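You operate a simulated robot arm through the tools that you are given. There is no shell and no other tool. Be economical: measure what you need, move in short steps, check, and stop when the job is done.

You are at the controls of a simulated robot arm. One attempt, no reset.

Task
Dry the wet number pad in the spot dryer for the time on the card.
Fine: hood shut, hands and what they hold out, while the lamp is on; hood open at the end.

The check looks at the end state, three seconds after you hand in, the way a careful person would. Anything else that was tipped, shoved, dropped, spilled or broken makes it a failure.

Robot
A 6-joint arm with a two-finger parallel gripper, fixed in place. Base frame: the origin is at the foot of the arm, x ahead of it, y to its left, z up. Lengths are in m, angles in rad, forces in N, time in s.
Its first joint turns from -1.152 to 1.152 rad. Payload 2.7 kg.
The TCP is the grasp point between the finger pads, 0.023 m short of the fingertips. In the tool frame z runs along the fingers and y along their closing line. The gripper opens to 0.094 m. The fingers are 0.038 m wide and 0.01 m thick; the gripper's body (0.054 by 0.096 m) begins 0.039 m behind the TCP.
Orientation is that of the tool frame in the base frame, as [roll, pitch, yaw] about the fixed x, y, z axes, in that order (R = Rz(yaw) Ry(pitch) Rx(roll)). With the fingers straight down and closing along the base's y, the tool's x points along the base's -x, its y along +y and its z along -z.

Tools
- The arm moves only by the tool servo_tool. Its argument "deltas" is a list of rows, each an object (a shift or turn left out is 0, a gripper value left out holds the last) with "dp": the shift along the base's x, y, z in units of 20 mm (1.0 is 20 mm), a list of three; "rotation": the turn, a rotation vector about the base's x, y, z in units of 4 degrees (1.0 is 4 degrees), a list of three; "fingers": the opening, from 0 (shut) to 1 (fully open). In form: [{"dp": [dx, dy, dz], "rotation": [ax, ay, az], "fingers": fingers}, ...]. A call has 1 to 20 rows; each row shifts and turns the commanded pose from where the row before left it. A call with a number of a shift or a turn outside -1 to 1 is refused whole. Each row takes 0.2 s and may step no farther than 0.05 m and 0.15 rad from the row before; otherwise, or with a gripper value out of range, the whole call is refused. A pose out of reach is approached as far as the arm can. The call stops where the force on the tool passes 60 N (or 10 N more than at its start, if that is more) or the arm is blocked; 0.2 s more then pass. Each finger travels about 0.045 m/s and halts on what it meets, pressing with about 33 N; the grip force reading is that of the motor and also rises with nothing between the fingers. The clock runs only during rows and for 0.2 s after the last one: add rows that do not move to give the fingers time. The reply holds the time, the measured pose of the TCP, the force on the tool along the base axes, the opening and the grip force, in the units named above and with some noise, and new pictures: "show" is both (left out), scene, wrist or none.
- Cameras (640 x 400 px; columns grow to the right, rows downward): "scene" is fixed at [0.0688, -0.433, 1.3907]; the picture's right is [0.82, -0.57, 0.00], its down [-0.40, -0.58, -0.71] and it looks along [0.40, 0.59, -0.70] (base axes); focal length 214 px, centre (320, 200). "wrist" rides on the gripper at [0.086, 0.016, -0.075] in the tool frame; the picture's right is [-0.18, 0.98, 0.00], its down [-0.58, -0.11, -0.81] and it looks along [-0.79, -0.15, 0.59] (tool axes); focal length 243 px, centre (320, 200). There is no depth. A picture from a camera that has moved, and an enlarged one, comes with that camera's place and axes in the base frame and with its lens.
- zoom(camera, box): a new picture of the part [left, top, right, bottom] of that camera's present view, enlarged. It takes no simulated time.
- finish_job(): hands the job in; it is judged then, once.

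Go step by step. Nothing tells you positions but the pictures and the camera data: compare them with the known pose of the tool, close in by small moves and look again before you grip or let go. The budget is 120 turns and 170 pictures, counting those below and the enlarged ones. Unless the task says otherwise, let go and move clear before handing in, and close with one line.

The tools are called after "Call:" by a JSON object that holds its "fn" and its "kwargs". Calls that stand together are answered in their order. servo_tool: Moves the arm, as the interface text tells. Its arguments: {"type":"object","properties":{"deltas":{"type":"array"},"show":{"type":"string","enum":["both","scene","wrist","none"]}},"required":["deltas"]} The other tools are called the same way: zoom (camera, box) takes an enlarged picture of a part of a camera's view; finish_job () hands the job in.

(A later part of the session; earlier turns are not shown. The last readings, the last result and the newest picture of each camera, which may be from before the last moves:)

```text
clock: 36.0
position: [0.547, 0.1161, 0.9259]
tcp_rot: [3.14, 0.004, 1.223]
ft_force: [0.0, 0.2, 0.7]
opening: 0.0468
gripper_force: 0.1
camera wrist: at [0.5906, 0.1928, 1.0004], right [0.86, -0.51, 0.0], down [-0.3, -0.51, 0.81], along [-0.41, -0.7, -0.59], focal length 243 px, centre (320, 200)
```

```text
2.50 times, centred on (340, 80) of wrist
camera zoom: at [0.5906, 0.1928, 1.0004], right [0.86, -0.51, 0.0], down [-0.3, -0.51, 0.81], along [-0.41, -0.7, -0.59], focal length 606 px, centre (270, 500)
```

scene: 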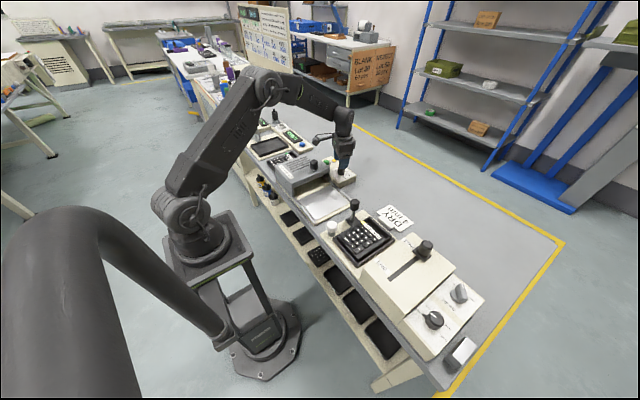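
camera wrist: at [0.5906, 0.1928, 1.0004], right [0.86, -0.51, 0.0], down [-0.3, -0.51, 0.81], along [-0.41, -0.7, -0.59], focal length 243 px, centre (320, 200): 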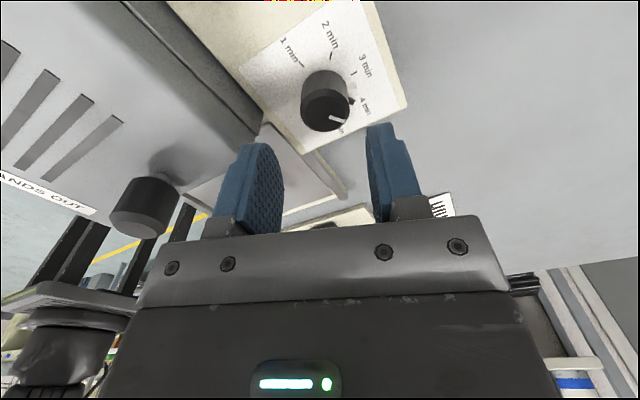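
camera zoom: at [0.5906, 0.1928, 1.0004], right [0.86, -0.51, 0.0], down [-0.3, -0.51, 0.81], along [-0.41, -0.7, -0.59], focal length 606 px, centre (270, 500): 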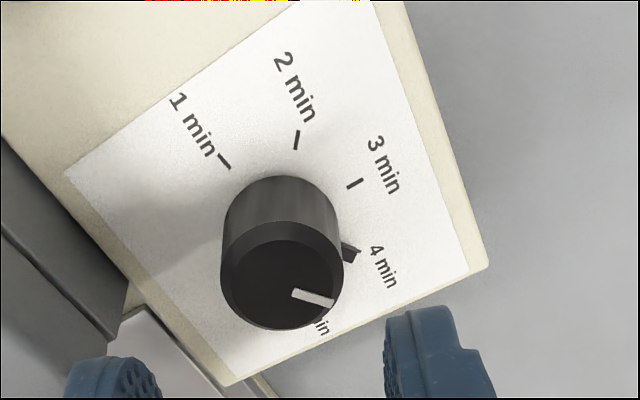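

The knob's pointer fin appears at 4 min; I'll rise, swing the wrist back, and view it from above to verify.

Call:
{"fn": "servo_tool", "kwargs": {"deltas": [{"dp": [0, 0, 1]}, {"dp": [0, 0, 1]}, {"dp": [0, 0, 1]}, {"rotation": [0, 0, 1]}, {"rotation": [0, 0, 1]}, {"rotation": [0, 0, 1]}, {"rotation": [0, 0, 1]}, {"rotation": [0, 0, 1]}, {"rotation": [0, 0, 1]}, {"rotation": [0, 0, 1]}, {"rotation": [0, 0, 1]}, {"rotation": [0, 0, 1]}, {"rotation": [0, 0, 1]}, {"rotation": [0, 0, 1]}, {"rotation": [0, 0, 1]}, {"rotation": [0, 0, 1]}, {"rotation": [0, 0, 1]}, {"rotation": [0, 0, 1]}, {"rotation": [0, 0, 1]}, {"rotation": [0, 0, 1]}], "show": "none"}}

Call:
{"fn": "servo_tool", "kwargs": {"deltas": [{"rotation": [0, 0, 1]}, {"rotation": [0, 0, 1]}, {"rotation": [0, 0, 1]}, {"rotation": [0, 0, 1]}, {"rotation": [0, 0, 1]}, {"rotation": [0, 0, 1]}, {"rotation": [0, 0, 1]}, {"rotation": [0, 0, 1]}, {"rotation": [0, 0, 1]}, {"rotation": [0, 0, 1]}, {"rotation": [0, 0, 0.5]}, {"dp": [-0.4, -0.2, 0.5], "rotation": [0, 1, 0]}, {"dp": [-0.4, -0.2, 0.5], "rotation": [0, 1, 0]}, {"dp": [-0.4, -0.2, 0], "rotation": [0, 1, 0]}, {"dp": [-0.4, -0.2, 0], "rotation": [0, 1, 0]}, {"dp": [-0.4, -0.2, 0], "rotation": [0, 1, 0]}, {"dp": [-0.4, -0.2, 0], "rotation": [0, 1, 0]}, {"dp": [-0.4, -0.2, 0], "rotation": [0, 1, 0]}, {"dp": [-0.4, -0.2, 0], "rotation": [0, 1, 0]}], "show": "wrist"}}

Call:
{"fn": "zoom", "kwargs": {"camera": "wrist", "box": [310, 130, 430, 220]}}

Call:
{"fn": "zoom", "kwargs": {"camera": "wrist", "box": [30, 0, 230, 220]}}

```text
clock: 40.2
position: [0.5457, 0.116, 0.9856]
tcp_rot: [3.14, 0.002, 2.411]
ft_force: [0.6, 0.0, -0.8]
opening: 0.0469
gripper_force: 0.0
```

```text
clock: 44.2
position: [0.4822, 0.0827, 1.0051]
tcp_rot: [3.139, -0.559, -3.14]
ft_force: [0.9, -0.3, 0.4]
opening: 0.0472
gripper_force: 0.1
camera wrist: at [0.4472, 0.0989, 1.1152], right [0.16, 0.98, -0.1], down [0.92, -0.11, 0.38], along [0.36, -0.15, -0.92], focal length 243 px, centre (320, 200)
```

wrist: 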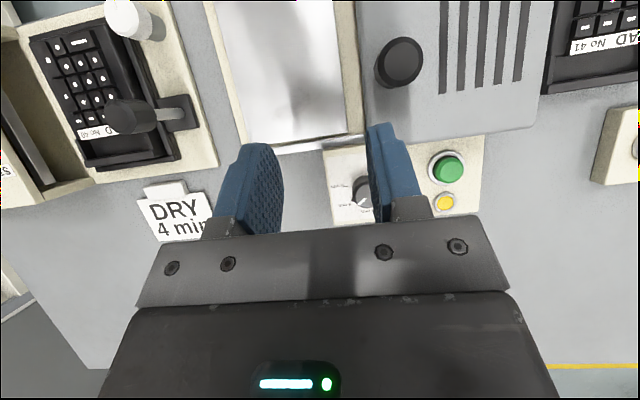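

```text
4.44 times, centred on (370, 175) of wrist
camera zoom: at [0.4472, 0.0989, 1.1152], right [0.16, 0.98, -0.1], down [0.92, -0.11, 0.38], along [0.36, -0.15, -0.92], focal length 1078 px, centre (98, 311)
```

zoom: 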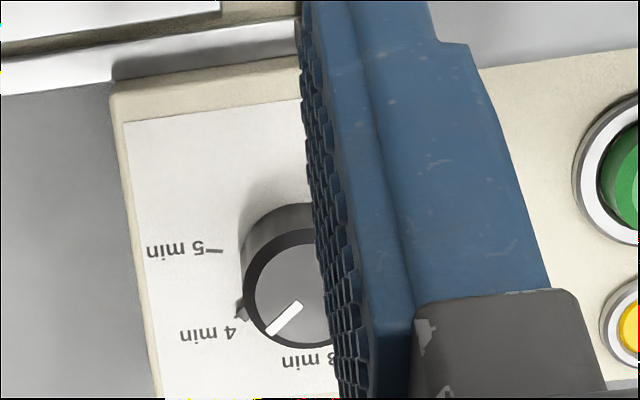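

```text
1.82 times, centred on (130, 110) of wrist
camera zoom: at [0.4472, 0.0989, 1.1152], right [0.16, 0.98, -0.1], down [0.92, -0.11, 0.38], along [0.36, -0.15, -0.92], focal length 441 px, centre (666, 364)
```

zoom: 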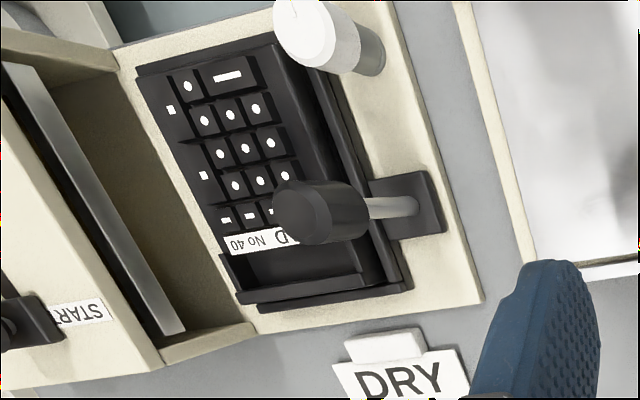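

The dial's pointer is at 4 min. Now I'll look down on pad 40's recessed end, where its lip could be gripped.

Call:
{"fn": "servo_tool", "kwargs": {"deltas": [{"dp": [0, -1, 0.5]}, {"dp": [0, -1, 0.5]}, {"dp": [0, -1, 0]}, {"dp": [0, -1, 0]}, {"dp": [0, -1, 0]}, {"dp": [0, -1, 0]}, {"dp": [0, -1, 0]}, {"dp": [0, -1, 0]}, {"dp": [0, -1, 0]}, {"dp": [0, -1, 0]}, {"dp": [-0.5, -1, 0]}, {"dp": [-0.5, -1, 0]}, {"dp": [-0.5, -0.8, 0]}], "show": "wrist"}}

Call:
{"fn": "zoom", "kwargs": {"camera": "wrist", "box": [240, 30, 440, 200]}}

```text
clock: 47.0
position: [0.4538, -0.1728, 1.0278]
tcp_rot: [3.139, -0.556, 3.141]
ft_force: [0.4, -0.2, -0.2]
opening: 0.0471
gripper_force: 0.0
camera wrist: at [0.4187, -0.1562, 1.1362], right [0.16, 0.98, -0.1], down [0.92, -0.11, 0.38], along [0.36, -0.15, -0.92], focal length 243 px, centre (320, 200)
```

wrist: 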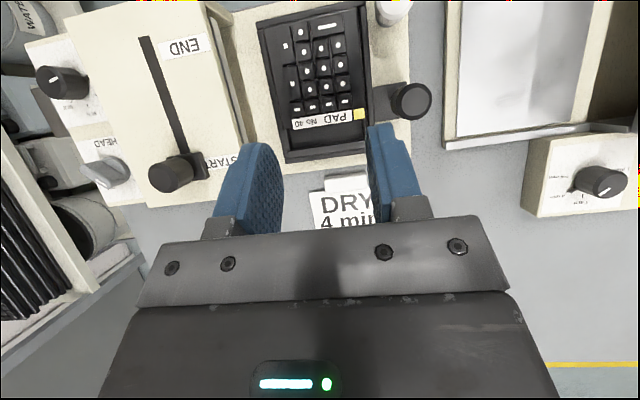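

```text
2.35 times, centred on (340, 115) of wrist
camera zoom: at [0.4187, -0.1562, 1.1362], right [0.16, 0.98, -0.1], down [0.92, -0.11, 0.38], along [0.36, -0.15, -0.92], focal length 571 px, centre (273, 400)
```

zoom: 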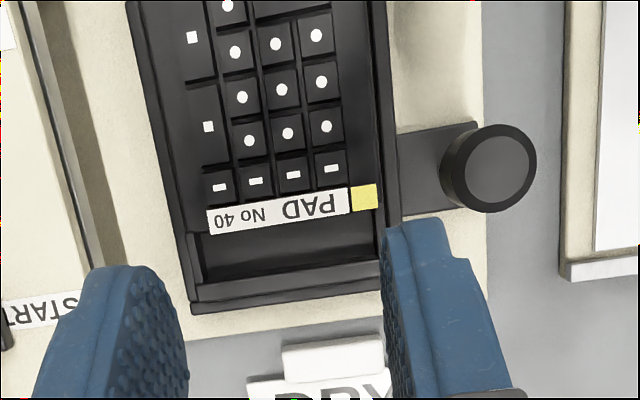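

Zooms are re-rendered crisply, so I'll zoom deep on the nest and the lever.

Call:
{"fn": "zoom", "kwargs": {"camera": "scene", "box": [340, 195, 372, 225]}}

Call:
{"fn": "zoom", "kwargs": {"camera": "scene", "box": [365, 215, 400, 250]}}

Call:
{"fn": "zoom", "kwargs": {"camera": "wrist", "box": [280, 80, 440, 180]}}

```text
13.33 times, centred on (356, 210) of scene
camera zoom: at [0.0688, -0.433, 1.3907], right [0.82, -0.57, 0.0], down [-0.4, -0.58, -0.71], along [0.4, 0.59, -0.7], focal length 2860 px, centre (-160, 67)
```

zoom: 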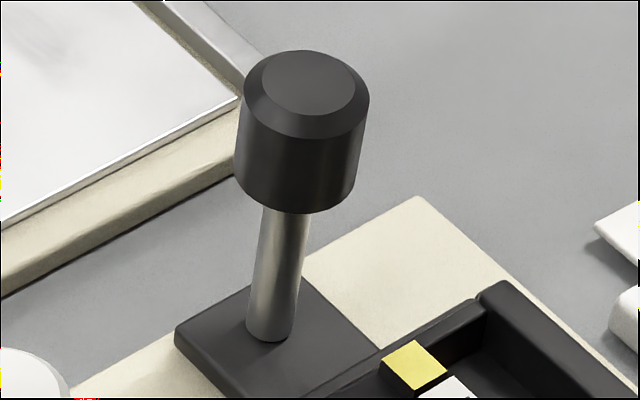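

```text
11.43 times, centred on (382, 232) of scene
camera zoom: at [0.0688, -0.433, 1.3907], right [0.82, -0.57, 0.0], down [-0.4, -0.58, -0.71], along [0.4, 0.59, -0.7], focal length 2451 px, centre (-394, -171)
```

zoom: 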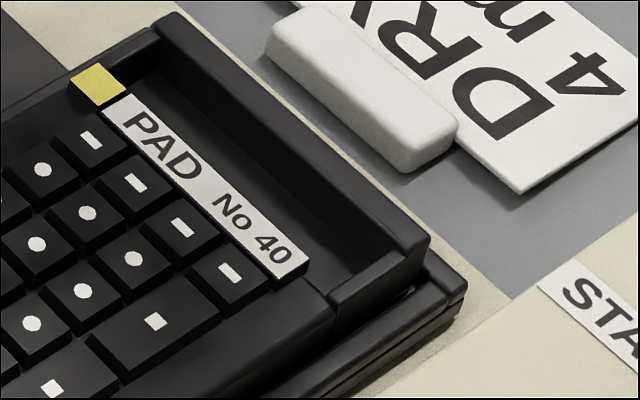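

```text
4.00 times, centred on (360, 130) of wrist
camera zoom: at [0.4187, -0.1562, 1.1362], right [0.16, 0.98, -0.1], down [0.92, -0.11, 0.38], along [0.36, -0.15, -0.92], focal length 970 px, centre (160, 480)
```

zoom: 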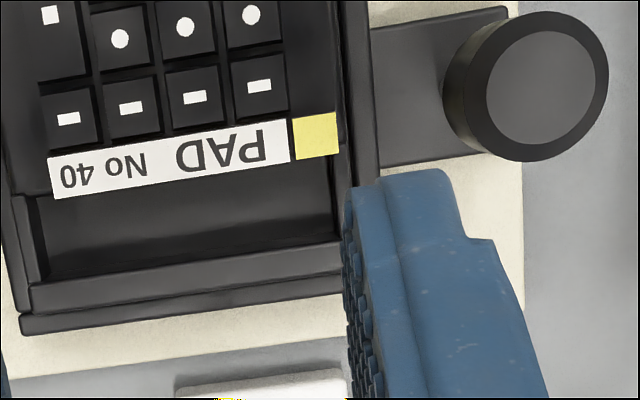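

Deep zooms also allow a proper wetness comparison; let me look at both faces closely.

Call:
{"fn": "zoom", "kwargs": {"camera": "scene", "box": [345, 222, 385, 258]}}

Call:
{"fn": "zoom", "kwargs": {"camera": "scene", "box": [266, 143, 300, 170]}}

```text
11.11 times, centred on (365, 240) of scene
camera zoom: at [0.0688, -0.433, 1.3907], right [0.82, -0.57, 0.0], down [-0.4, -0.58, -0.71], along [0.4, 0.59, -0.7], focal length 2383 px, centre (-180, -244)
```

zoom: 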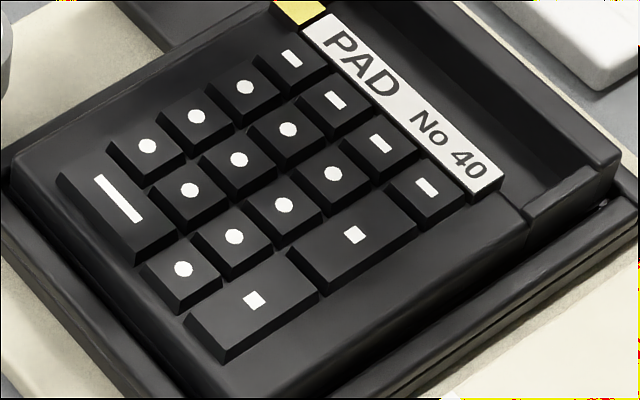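

```text
14.81 times, centred on (283, 156) of scene
camera zoom: at [0.0688, -0.433, 1.3907], right [0.82, -0.57, 0.0], down [-0.4, -0.58, -0.71], along [0.4, 0.59, -0.7], focal length 3177 px, centre (868, 844)
```

zoom: 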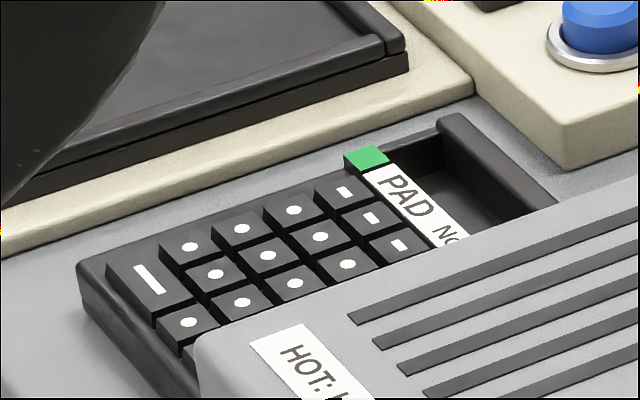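

Pad 40 is dark and glossy with sharp highlights, pad 41 dull, so pad 40 it is. Its width (~0.094) is too wide to span, but the end lip (top ≈ (0.468, −0.186, 0.846), ~8 mm thick with a ~20 mm recess) can be gripped with the fingers closing along x; I'll straighten the tool and yaw +90°.

Call:
{"fn": "servo_tool", "kwargs": {"deltas": [{"dp": [0.1, -0.08, 0], "rotation": [0, -1, 0], "fingers": 0.2}, {"dp": [0.1, -0.08, 0], "rotation": [0, -1, 0]}, {"dp": [0.1, -0.08, 0], "rotation": [0, -1, 0]}, {"dp": [0.1, -0.08, 0], "rotation": [0, -1, 0]}, {"dp": [0.1, -0.08, 0], "rotation": [0, -1, 0]}, {"dp": [0.1, -0.08, 0], "rotation": [0, -1, 0]}, {"dp": [0.1, -0.08, 0], "rotation": [0, -1, 0]}, {"dp": [0, -0.08, 0], "rotation": [0, -1, 0]}, {"rotation": [0, 0, 1]}, {"rotation": [0, 0, 1]}, {"rotation": [0, 0, 1]}, {"rotation": [0, 0, 1]}, {"rotation": [0, 0, 1]}, {"rotation": [0, 0, 1]}, {"rotation": [0, 0, 1]}, {"rotation": [0, 0, 1]}, {"rotation": [0, 0, 1]}, {"rotation": [0, 0, 1]}, {"rotation": [0, 0, 1]}, {"rotation": [0, 0, 1]}], "show": "none"}}

Call:
{"fn": "servo_tool", "kwargs": {"deltas": [{"rotation": [0, 0, 1]}, {"rotation": [0, 0, 1]}, {"rotation": [0, 0, 1]}, {"rotation": [0, 0, 1]}, {"rotation": [0, 0, 1]}, {"rotation": [0, 0, 1]}, {"rotation": [0, 0, 1]}, {"rotation": [0, 0, 1]}, {"rotation": [0, 0, 1]}, {"rotation": [0, 0, 1]}, {"rotation": [0, 0, 0.5]}]}}

Call:
{"fn": "zoom", "kwargs": {"camera": "wrist", "box": [220, 0, 440, 160]}}

```text
clock: 51.2
position: [0.4666, -0.1852, 1.0258]
tcp_rot: [3.139, 0.001, -2.302]
ft_force: [-0.2, 0.5, -0.2]
opening: 0.0187
gripper_force: 0.1
```

```text
clock: 53.6
position: [0.466, -0.185, 1.0251]
tcp_rot: [3.14, 0.004, -1.568]
ft_force: [-0.5, 0.6, -0.1]
opening: 0.0189
gripper_force: 0.0
camera wrist: at [0.4491, -0.2712, 1.0996], right [-0.98, 0.18, 0.0], down [0.11, 0.58, 0.81], along [0.15, 0.79, -0.59], focal length 243 px, centre (320, 200)
```

scene: 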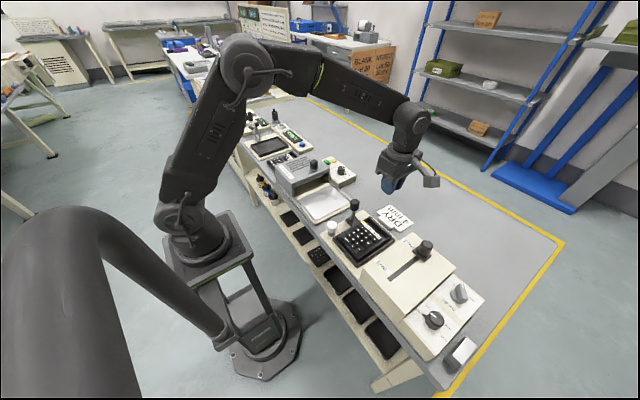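
wrist: 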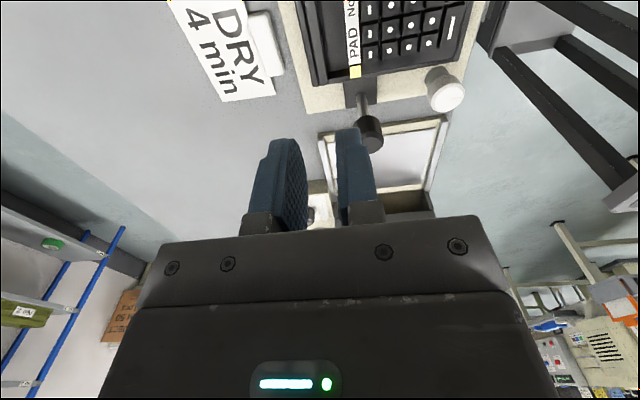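

```text
2.50 times, centred on (330, 80) of wrist
camera zoom: at [0.4491, -0.2712, 1.0996], right [-0.98, 0.18, 0.0], down [0.11, 0.58, 0.81], along [0.15, 0.79, -0.59], focal length 606 px, centre (295, 500)
```

zoom: 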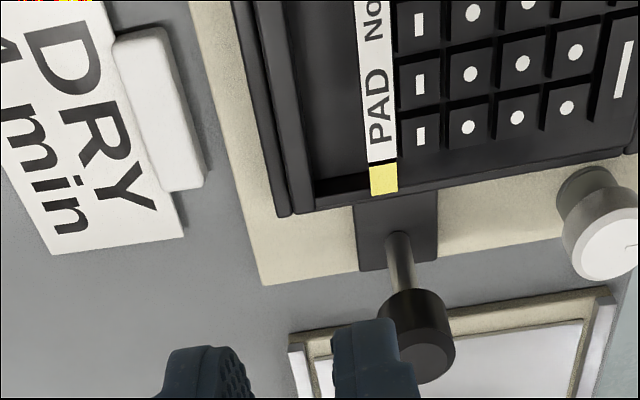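

Call:
{"fn": "zoom", "kwargs": {"camera": "wrist", "box": [290, 10, 370, 90]}}

```text
5.00 times, centred on (330, 50) of wrist
camera zoom: at [0.4491, -0.2712, 1.0996], right [-0.98, 0.18, 0.0], down [0.11, 0.58, 0.81], along [0.15, 0.79, -0.59], focal length 1213 px, centre (270, 950)
```

zoom: 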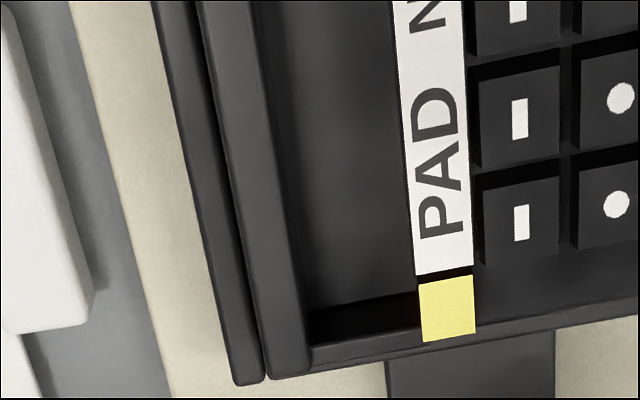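

Lip spans x≈0.465–0.474, recess 0.441–0.465. I'll descend to just above and check.

Call:
{"fn": "servo_tool", "kwargs": {"deltas": [{"dp": [0.15, 0, -1], "fingers": 0.235}, {"dp": [0, 0, -1]}, {"dp": [0, 0, -1]}, {"dp": [0, 0, -1]}, {"dp": [0, 0, -1]}, {"dp": [0, 0, -1]}, {"dp": [0, 0, -1]}]}}

Call:
{"fn": "zoom", "kwargs": {"camera": "wrist", "box": [220, 60, 440, 240]}}

Call:
{"fn": "zoom", "kwargs": {"camera": "scene", "box": [340, 180, 440, 260]}}

```text
clock: 55.2
position: [0.4716, -0.1856, 0.8835]
tcp_rot: [3.139, 0.002, -1.571]
ft_force: [-0.4, -0.3, 0.3]
opening: 0.0223
gripper_force: 0.0
camera wrist: at [0.4545, -0.2709, 0.9585], right [-0.98, 0.18, 0.0], down [0.11, 0.58, 0.81], along [0.15, 0.79, -0.59], focal length 243 px, centre (320, 200)
```

scene: 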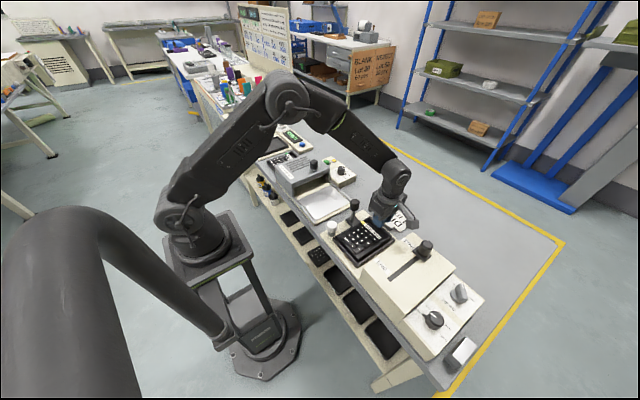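
wrist: 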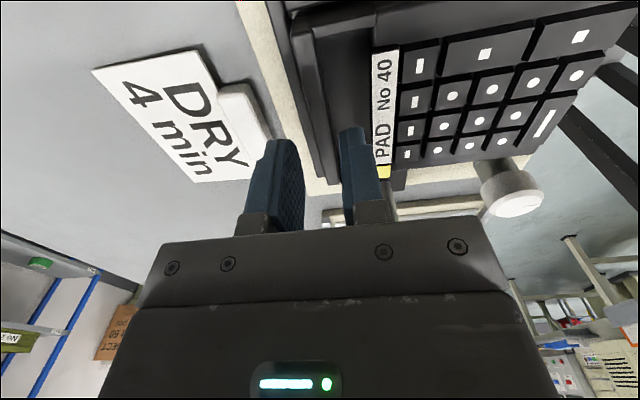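

```text
2.22 times, centred on (330, 150) of wrist
camera zoom: at [0.4545, -0.2709, 0.9585], right [-0.98, 0.18, 0.0], down [0.11, 0.58, 0.81], along [0.15, 0.79, -0.59], focal length 539 px, centre (298, 311)
```

zoom: 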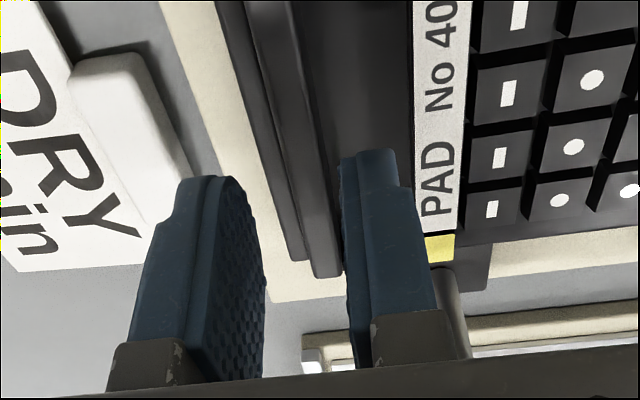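

```text
5.00 times, centred on (390, 220) of scene
camera zoom: at [0.0688, -0.433, 1.3907], right [0.82, -0.57, 0.0], down [-0.4, -0.58, -0.71], along [0.4, 0.59, -0.7], focal length 1072 px, centre (-30, 100)
```

zoom: 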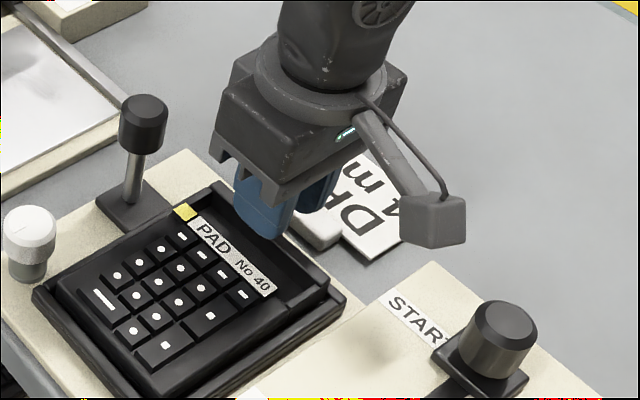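

Lip centre is at x≈0.469; I'll nudge −x 2.5 mm and descend so the inner finger enters the recess.

Call:
{"fn": "servo_tool", "kwargs": {"deltas": [{"dp": [-0.1, 0, -0.5]}, {"dp": [0, 0, -0.5]}, {"dp": [0, 0, -0.3]}], "show": "wrist"}}

Call:
{"fn": "zoom", "kwargs": {"camera": "wrist", "box": [220, 60, 440, 240]}}

Call:
{"fn": "zoom", "kwargs": {"camera": "scene", "box": [360, 200, 420, 250]}}

```text
clock: 56.0
position: [0.4666, -0.1843, 0.8606]
tcp_rot: [3.138, 0.002, -1.57]
ft_force: [-0.4, -0.5, -1.3]
opening: 0.0223
gripper_force: 0.0
camera wrist: at [0.4503, -0.2711, 0.9343], right [-0.98, 0.18, 0.0], down [0.11, 0.58, 0.81], along [0.15, 0.79, -0.59], focal length 243 px, centre (320, 200)
```

wrist: 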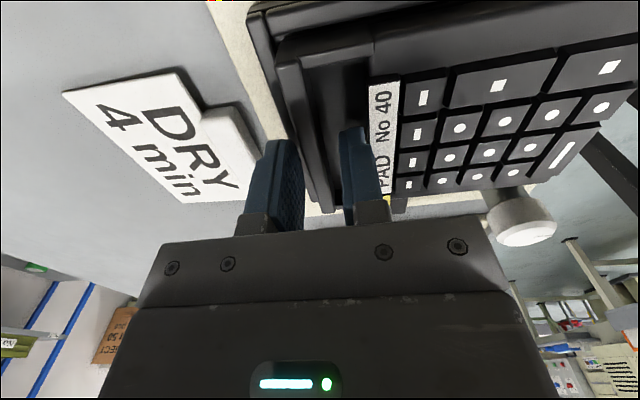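

```text
2.22 times, centred on (330, 150) of wrist
camera zoom: at [0.4503, -0.2711, 0.9343], right [-0.98, 0.18, 0.0], down [0.11, 0.58, 0.81], along [0.15, 0.79, -0.59], focal length 539 px, centre (298, 311)
```

zoom: 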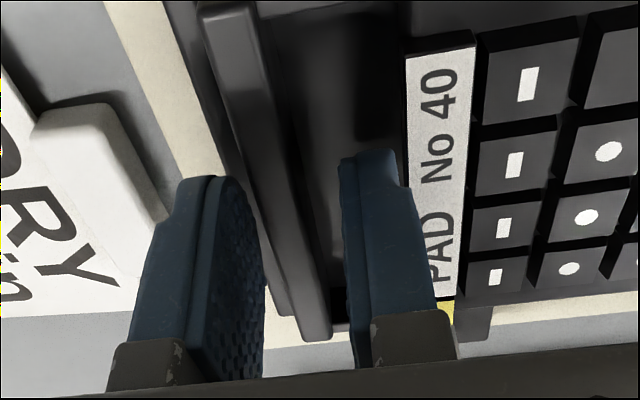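

```text
8.00 times, centred on (390, 225) of scene
camera zoom: at [0.0688, -0.433, 1.3907], right [0.82, -0.57, 0.0], down [-0.4, -0.58, -0.71], along [0.4, 0.59, -0.7], focal length 1716 px, centre (-240, 0)
```

zoom: 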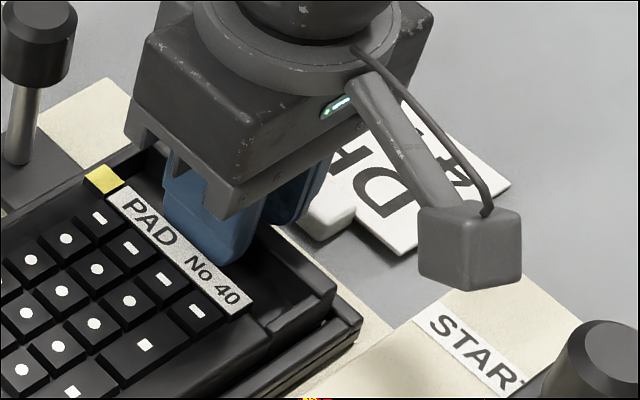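

Fingers straddle the lip. A little deeper, then close.

Call:
{"fn": "servo_tool", "kwargs": {"deltas": [{"dp": [0.05, 0, -0.15]}, {"dp": [0, 0, -0.15]}, {}], "show": "none"}}

Call:
{"fn": "servo_tool", "kwargs": {"deltas": [{"fingers": 0}, {}, {}, {}], "show": "wrist"}}

Call:
{"fn": "zoom", "kwargs": {"camera": "wrist", "box": [220, 60, 440, 240]}}

```text
clock: 56.8
position: [0.4693, -0.1859, 0.8528]
tcp_rot: [3.142, 0.001, -1.571]
ft_force: [-1.0, 0.6, 0.6]
opening: 0.022
gripper_force: 0.0
```

```text
clock: 57.8
position: [0.4697, -0.1847, 0.8531]
tcp_rot: [3.139, 0.002, -1.57]
ft_force: [-0.1, -0.3, -0.2]
opening: 0.0093
gripper_force: 33.1
camera wrist: at [0.4519, -0.2706, 0.928], right [-0.98, 0.18, 0.0], down [0.11, 0.58, 0.81], along [0.15, 0.79, -0.59], focal length 243 px, centre (320, 200)
```

wrist: 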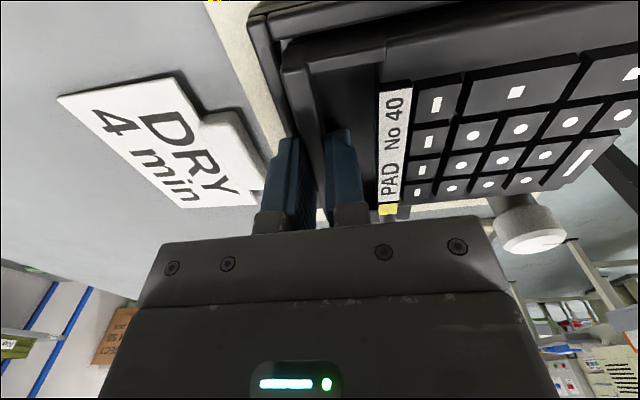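

```text
2.22 times, centred on (330, 150) of wrist
camera zoom: at [0.4519, -0.2706, 0.928], right [-0.98, 0.18, 0.0], down [0.11, 0.58, 0.81], along [0.15, 0.79, -0.59], focal length 539 px, centre (298, 311)
```

zoom: 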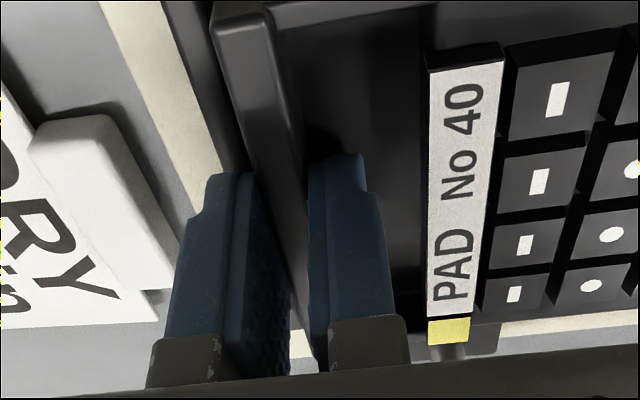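

Lip gripped (9.3 mm). A gentle test lift.

Call:
{"fn": "servo_tool", "kwargs": {"deltas": [{"dp": [0, 0, 0.15]}, {"dp": [0, 0, 0.15]}, {"dp": [0, 0, 0.2]}, {}]}}

Call:
{"fn": "zoom", "kwargs": {"camera": "scene", "box": [330, 200, 420, 270]}}

```text
clock: 58.8
position: [0.4679, -0.1836, 0.8635]
tcp_rot: [3.139, 0.0, -1.572]
ft_force: [0.7, -0.6, -1.7]
opening: 0.0094
gripper_force: 33.1
camera wrist: at [0.451, -0.2709, 0.9379], right [-0.98, 0.18, 0.0], down [0.11, 0.58, 0.81], along [0.15, 0.79, -0.59], focal length 243 px, centre (320, 200)
```

scene: 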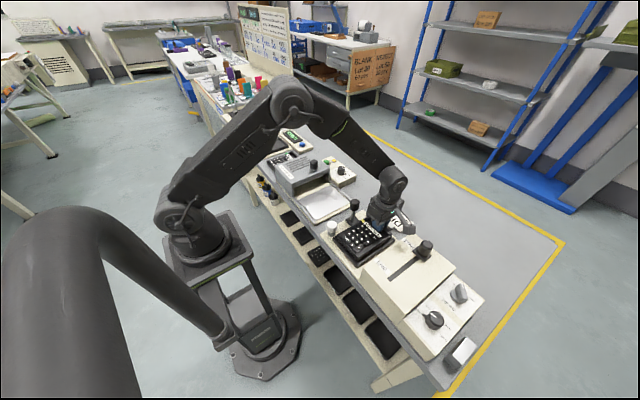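
wrist: 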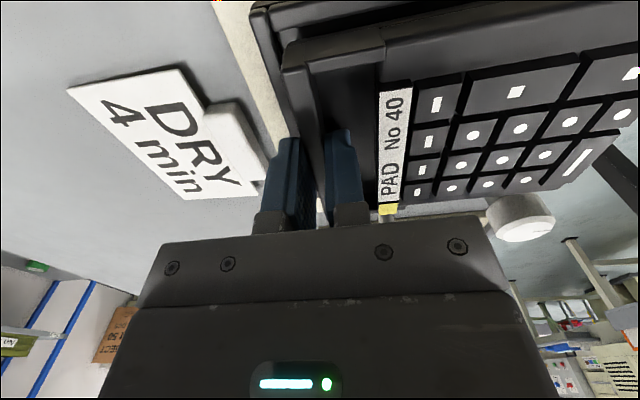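

```text
5.71 times, centred on (375, 235) of scene
camera zoom: at [0.0688, -0.433, 1.3907], right [0.82, -0.57, 0.0], down [-0.4, -0.58, -0.71], along [0.4, 0.59, -0.7], focal length 1226 px, centre (6, 0)
```

zoom: 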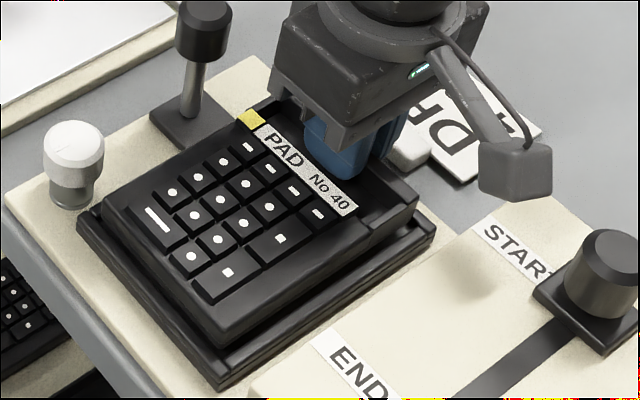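

It lifts freely, level, and light. Raising to clear the lever.

Call:
{"fn": "servo_tool", "kwargs": {"deltas": [{"dp": [0, 0, 0.5]}, {"dp": [0, 0, 0.8]}, {"dp": [0, 0, 1]}, {"dp": [0, 0, 1]}, {"dp": [0, 0, 1]}, {"dp": [0, 0, 1]}, {"dp": [0, 0, 1]}], "show": "scene"}}

Call:
{"fn": "zoom", "kwargs": {"camera": "scene", "box": [300, 140, 440, 260]}}

```text
clock: 60.4
position: [0.4678, -0.1872, 0.9889]
tcp_rot: [3.138, 0.002, -1.571]
ft_force: [0.3, -0.4, -1.3]
opening: 0.0093
gripper_force: 33.3
```

scene: 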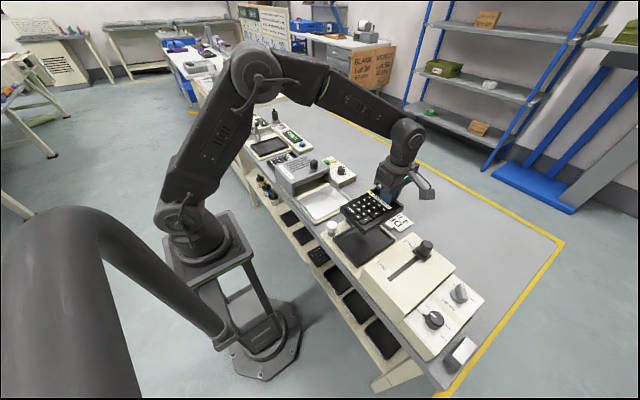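

```text
3.33 times, centred on (370, 200) of scene
camera zoom: at [0.0688, -0.433, 1.3907], right [0.82, -0.57, 0.0], down [-0.4, -0.58, -0.71], along [0.4, 0.59, -0.7], focal length 715 px, centre (153, 200)
```

zoom: 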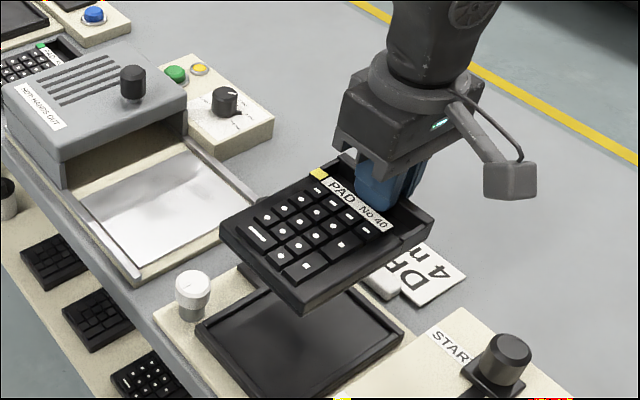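

Held level, bottom well above the lever. Moving it over the dryer plate (centre ≈ (0.398, 0.033), z≈0.825).

Call:
{"fn": "servo_tool", "kwargs": {"deltas": [{"dp": [0, 0, 0.7]}, {"dp": [0, 1, 0]}, {"dp": [0, 1, 0]}, {"dp": [0, 1, 0]}, {"dp": [0, 1, 0]}, {"dp": [0, 1, 0]}, {"dp": [0, 1, 0]}, {"dp": [0, 1, 0]}, {"dp": [-0.1, 1, 0]}, {"dp": [-0.1, 1, 0]}, {"dp": [-0.1, 1, 0]}, {"dp": [0, 1, 0]}, {}]}}

Call:
{"fn": "zoom", "kwargs": {"camera": "scene", "box": [270, 120, 390, 240]}}

Call:
{"fn": "zoom", "kwargs": {"camera": "wrist", "box": [220, 0, 460, 160]}}

```text
clock: 63.2
position: [0.4639, 0.0335, 1.0043]
tcp_rot: [3.14, 0.004, -1.57]
ft_force: [0.2, 0.0, -1.8]
opening: 0.0093
gripper_force: 33.3
camera wrist: at [0.4471, -0.0522, 1.0797], right [-0.98, 0.18, 0.0], down [0.11, 0.58, 0.81], along [0.15, 0.79, -0.59], focal length 243 px, centre (320, 200)
```

scene: 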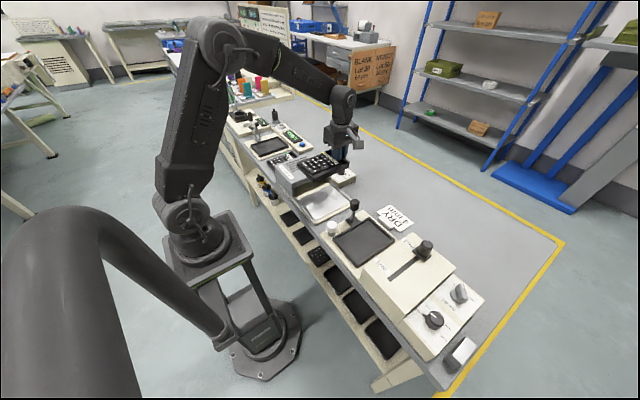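
wrist: 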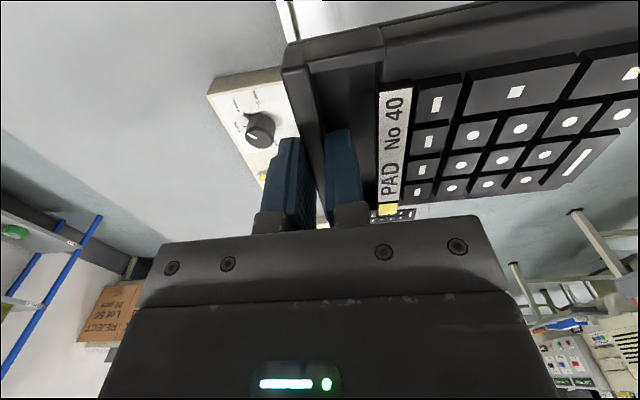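

```text
3.33 times, centred on (330, 180) of scene
camera zoom: at [0.0688, -0.433, 1.3907], right [0.82, -0.57, 0.0], down [-0.4, -0.58, -0.71], along [0.4, 0.59, -0.7], focal length 715 px, centre (287, 267)
```

zoom: 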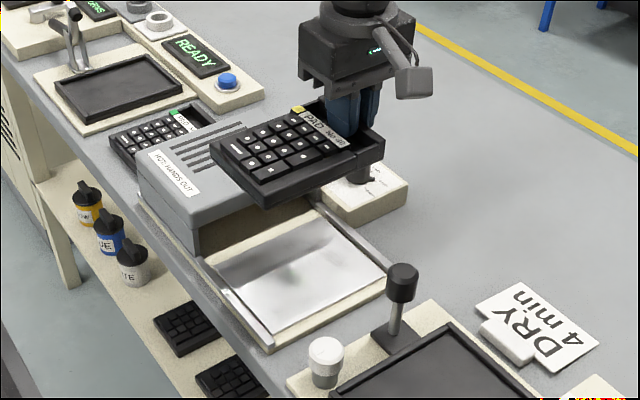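

```text
2.50 times, centred on (340, 80) of wrist
camera zoom: at [0.4471, -0.0522, 1.0797], right [-0.98, 0.18, 0.0], down [0.11, 0.58, 0.81], along [0.15, 0.79, -0.59], focal length 606 px, centre (270, 500)
```

zoom: 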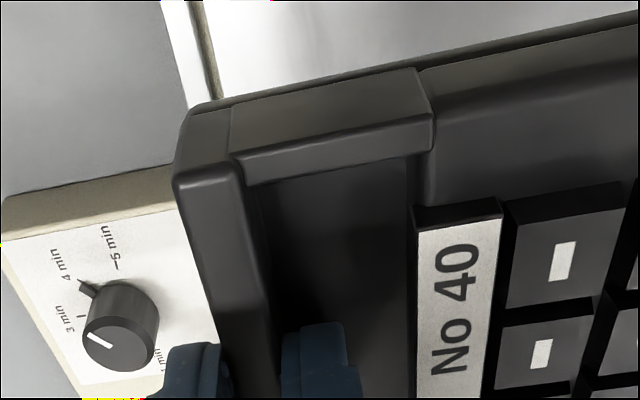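

Dial confirmed at 4. Lowering most of the way, then checking alignment.

Call:
{"fn": "servo_tool", "kwargs": {"deltas": [{"dp": [0, 0, -1]}, {"dp": [0, 0, -1]}, {"dp": [0, 0, -1]}, {"dp": [0, 0, -1]}, {"dp": [0, 0, -1]}, {}], "show": "wrist"}}

Call:
{"fn": "zoom", "kwargs": {"camera": "scene", "box": [290, 160, 360, 230]}}

Call:
{"fn": "zoom", "kwargs": {"camera": "wrist", "box": [220, 0, 460, 160]}}

```text
clock: 64.6
position: [0.4633, 0.035, 0.9049]
tcp_rot: [3.14, 0.002, -1.572]
ft_force: [0.2, -0.2, -1.1]
opening: 0.0094
gripper_force: 32.2
camera wrist: at [0.4463, -0.0514, 0.9793], right [-0.98, 0.18, 0.0], down [0.11, 0.58, 0.81], along [0.15, 0.79, -0.59], focal length 243 px, centre (320, 200)
```

wrist: 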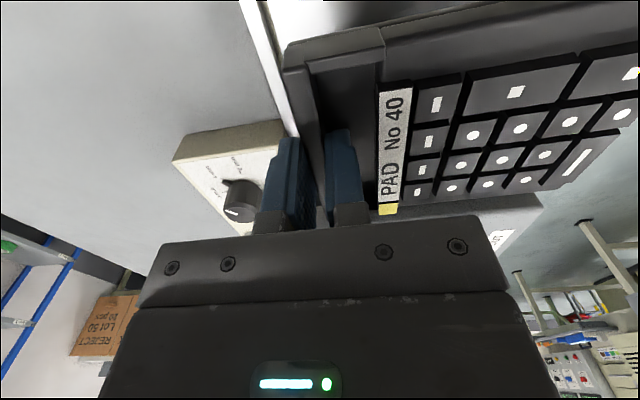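

```text
5.71 times, centred on (325, 195) of scene
camera zoom: at [0.0688, -0.433, 1.3907], right [0.82, -0.57, 0.0], down [-0.4, -0.58, -0.71], along [0.4, 0.59, -0.7], focal length 1226 px, centre (291, 229)
```

zoom: 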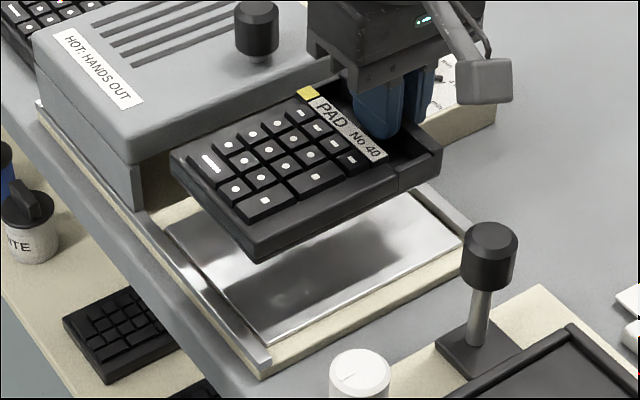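

```text
2.50 times, centred on (340, 80) of wrist
camera zoom: at [0.4463, -0.0514, 0.9793], right [-0.98, 0.18, 0.0], down [0.11, 0.58, 0.81], along [0.15, 0.79, -0.59], focal length 606 px, centre (270, 500)
```

zoom: 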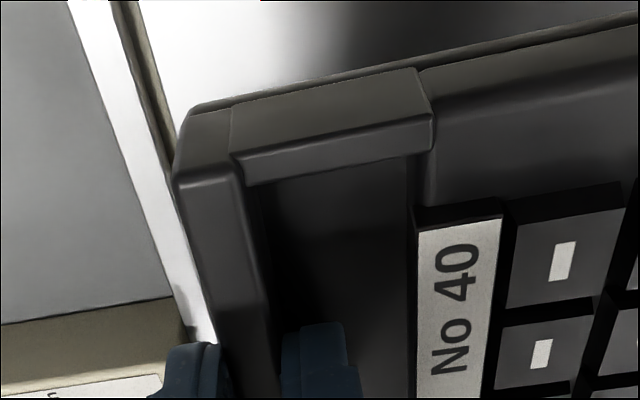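

Pad spans x 0.334–0.472, y −0.008–0.086; plate x 0.325–0.475, y −0.032–0.089. I'll shift −y 9 mm, −x 2 mm, and lower until contact.

Call:
{"fn": "servo_tool", "kwargs": {"deltas": [{"dp": [-0.1, -0.45, 0]}, {"dp": [0, 0, -0.7]}, {"dp": [0, 0, -0.7]}, {"dp": [0, 0, -0.3]}, {}], "show": "none"}}

Call:
{"fn": "zoom", "kwargs": {"camera": "scene", "box": [290, 160, 360, 230]}}

```text
clock: 65.8
position: [0.4596, 0.0242, 0.8695]
tcp_rot: [3.14, 0.001, -1.571]
ft_force: [-0.7, 1.2, -1.4]
opening: 0.0093
gripper_force: 32.5
```

```text
5.71 times, centred on (325, 195) of scene
camera zoom: at [0.0688, -0.433, 1.3907], right [0.82, -0.57, 0.0], down [-0.4, -0.58, -0.71], along [0.4, 0.59, -0.7], focal length 1226 px, centre (291, 229)
```

zoom: 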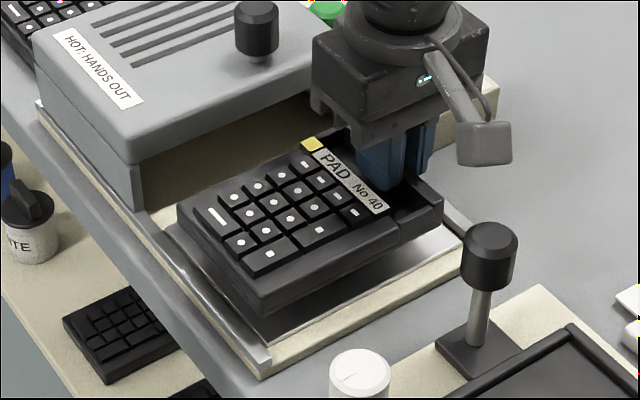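

Still hovering; lower in small steps.

Call:
{"fn": "servo_tool", "kwargs": {"deltas": [{"dp": [0, 0.1, -0.15]}, {"dp": [0, 0, -0.15]}, {"dp": [0, 0, -0.15]}, {"dp": [0, 0, -0.1]}, {}], "show": "none"}}

Call:
{"fn": "zoom", "kwargs": {"camera": "scene", "box": [290, 160, 360, 230]}}

```text
clock: 67.0
position: [0.4603, 0.0281, 0.8578]
tcp_rot: [3.138, 0.002, -1.572]
ft_force: [-0.1, -0.1, -1.9]
opening: 0.0092
gripper_force: 33.4
```

```text
5.71 times, centred on (325, 195) of scene
camera zoom: at [0.0688, -0.433, 1.3907], right [0.82, -0.57, 0.0], down [-0.4, -0.58, -0.71], along [0.4, 0.59, -0.7], focal length 1226 px, centre (291, 229)
```

zoom: 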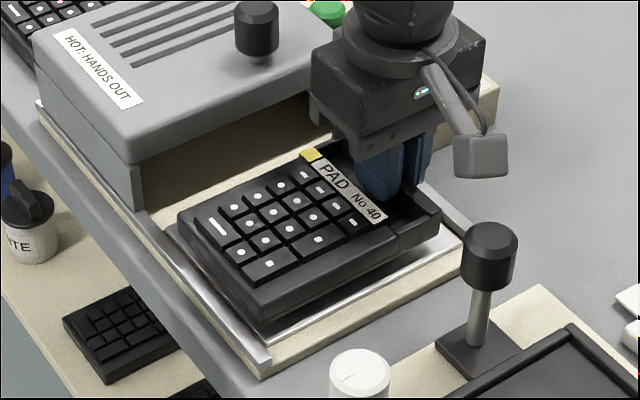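

Call:
{"fn": "servo_tool", "kwargs": {"deltas": [{"dp": [0, 0, -0.1]}, {"dp": [0, 0, -0.1]}, {"dp": [0, 0, -0.1]}, {}], "show": "none"}}

Call:
{"fn": "zoom", "kwargs": {"camera": "scene", "box": [300, 180, 350, 225]}}

```text
clock: 68.0
position: [0.4618, 0.0275, 0.8526]
tcp_rot: [3.14, 0.001, -1.571]
ft_force: [-0.6, 0.1, -0.3]
opening: 0.0094
gripper_force: 33.1
```

```text
8.89 times, centred on (325, 202) of scene
camera zoom: at [0.0688, -0.433, 1.3907], right [0.82, -0.57, 0.0], down [-0.4, -0.58, -0.71], along [0.4, 0.59, -0.7], focal length 1906 px, centre (276, 178)
```

zoom: 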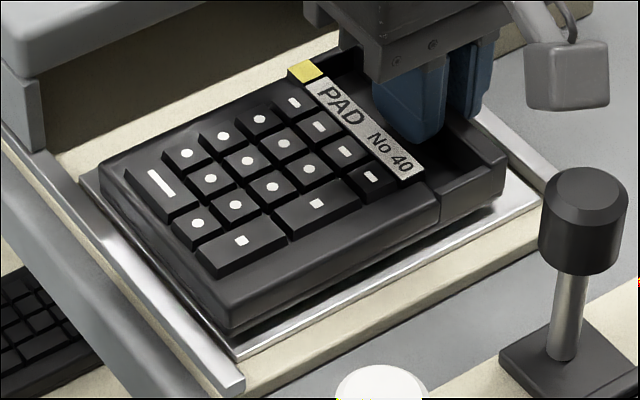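

Call:
{"fn": "servo_tool", "kwargs": {"deltas": [{"dp": [0, 0, -0.08]}, {}], "show": "none"}}

Call:
{"fn": "servo_tool", "kwargs": {"deltas": [{"dp": [0, 0, -0.08]}, {}], "show": "none"}}

Call:
{"fn": "zoom", "kwargs": {"camera": "scene", "box": [300, 180, 350, 225]}}

```text
clock: 68.6
position: [0.461, 0.0279, 0.8504]
tcp_rot: [3.14, 0.002, -1.57]
ft_force: [0.1, 0.4, -1.4]
opening: 0.0095
gripper_force: 33.3
```

```text
clock: 69.2
position: [0.46, 0.0281, 0.8478]
tcp_rot: [3.138, 0.001, -1.569]
ft_force: [-0.7, -0.4, -0.7]
opening: 0.0095
gripper_force: 33.0
```

```text
8.89 times, centred on (325, 202) of scene
camera zoom: at [0.0688, -0.433, 1.3907], right [0.82, -0.57, 0.0], down [-0.4, -0.58, -0.71], along [0.4, 0.59, -0.7], focal length 1906 px, centre (276, 178)
```

zoom: 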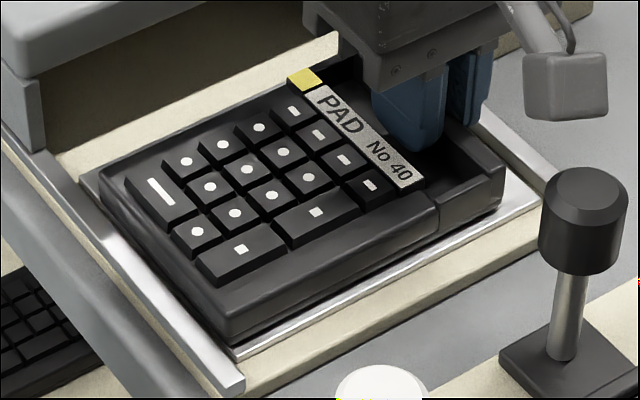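

Call:
{"fn": "servo_tool", "kwargs": {"deltas": [{"dp": [0, 0, -0.08]}, {}], "show": "none"}}

Call:
{"fn": "servo_tool", "kwargs": {"deltas": [{"dp": [0, 0, -0.08]}, {}], "show": "none"}}

Call:
{"fn": "zoom", "kwargs": {"camera": "scene", "box": [300, 180, 350, 225]}}

```text
clock: 69.8
position: [0.4611, 0.0263, 0.8463]
tcp_rot: [3.141, 0.001, -1.57]
ft_force: [-2.9, 0.8, 12.3]
opening: 0.0091
gripper_force: 33.2
```

```text
clock: 70.4
position: [0.4599, 0.0263, 0.8458]
tcp_rot: [3.14, 0.003, -1.57]
ft_force: [-3.4, 3.7, 24.1]
opening: 0.0095
gripper_force: 32.8
```

```text
8.89 times, centred on (325, 202) of scene
camera zoom: at [0.0684, -0.433, 1.3908], right [0.82, -0.57, 0.0], down [-0.4, -0.58, -0.71], along [0.4, 0.59, -0.7], focal length 1906 px, centre (276, 178)
```

zoom: 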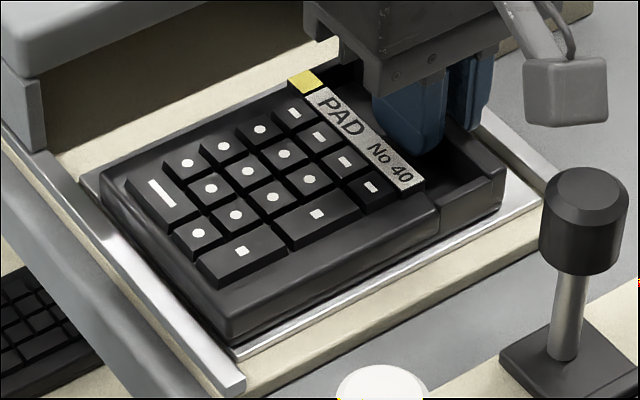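

Pad is resting on the plate. Relieve, open slightly (rail close outside), then rise.

Call:
{"fn": "servo_tool", "kwargs": {"deltas": [{"dp": [0, 0, 0.12]}, {"fingers": 0.15}, {}, {}], "show": "none"}}

Call:
{"fn": "servo_tool", "kwargs": {"deltas": [{"dp": [0, 0, 0.3]}, {"dp": [0, 0, 0.5]}, {"dp": [0, 0, 1]}, {"dp": [0, 0, 1]}, {"dp": [0, 0, 1]}, {"dp": [0, 0, 1]}, {"dp": [0, 0, 1]}, {"dp": [0, 0, 1]}], "show": "wrist"}}

Call:
{"fn": "zoom", "kwargs": {"camera": "scene", "box": [280, 150, 360, 230]}}

```text
clock: 71.4
position: [0.4597, 0.0271, 0.8464]
tcp_rot: [3.139, 0.002, -1.569]
ft_force: [0.0, -0.1, 0.6]
opening: 0.014
gripper_force: 0.0
```

```text
clock: 73.2
position: [0.4604, 0.0266, 0.9831]
tcp_rot: [3.14, 0.0, -1.571]
ft_force: [0.0, 0.5, 0.0]
opening: 0.0141
gripper_force: 0.1
camera wrist: at [0.4432, -0.0584, 1.058], right [-0.98, 0.18, 0.0], down [0.11, 0.58, 0.81], along [0.15, 0.79, -0.59], focal length 243 px, centre (320, 200)
```

wrist: 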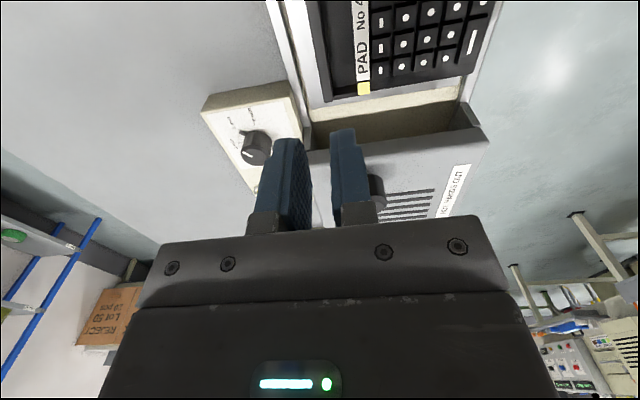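

```text
5.00 times, centred on (320, 190) of scene
camera zoom: at [0.0688, -0.433, 1.3907], right [0.82, -0.57, 0.0], down [-0.4, -0.58, -0.71], along [0.4, 0.59, -0.7], focal length 1072 px, centre (320, 250)
```

zoom: 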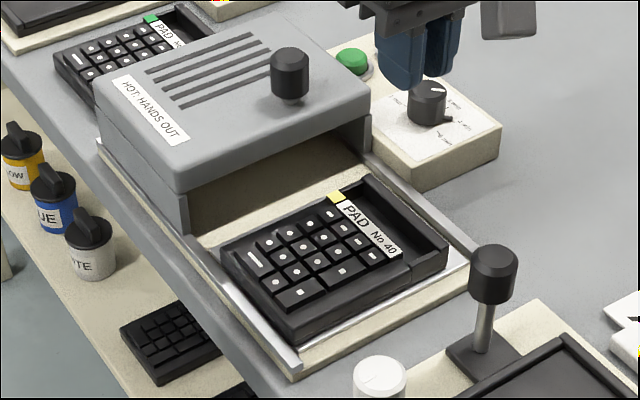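

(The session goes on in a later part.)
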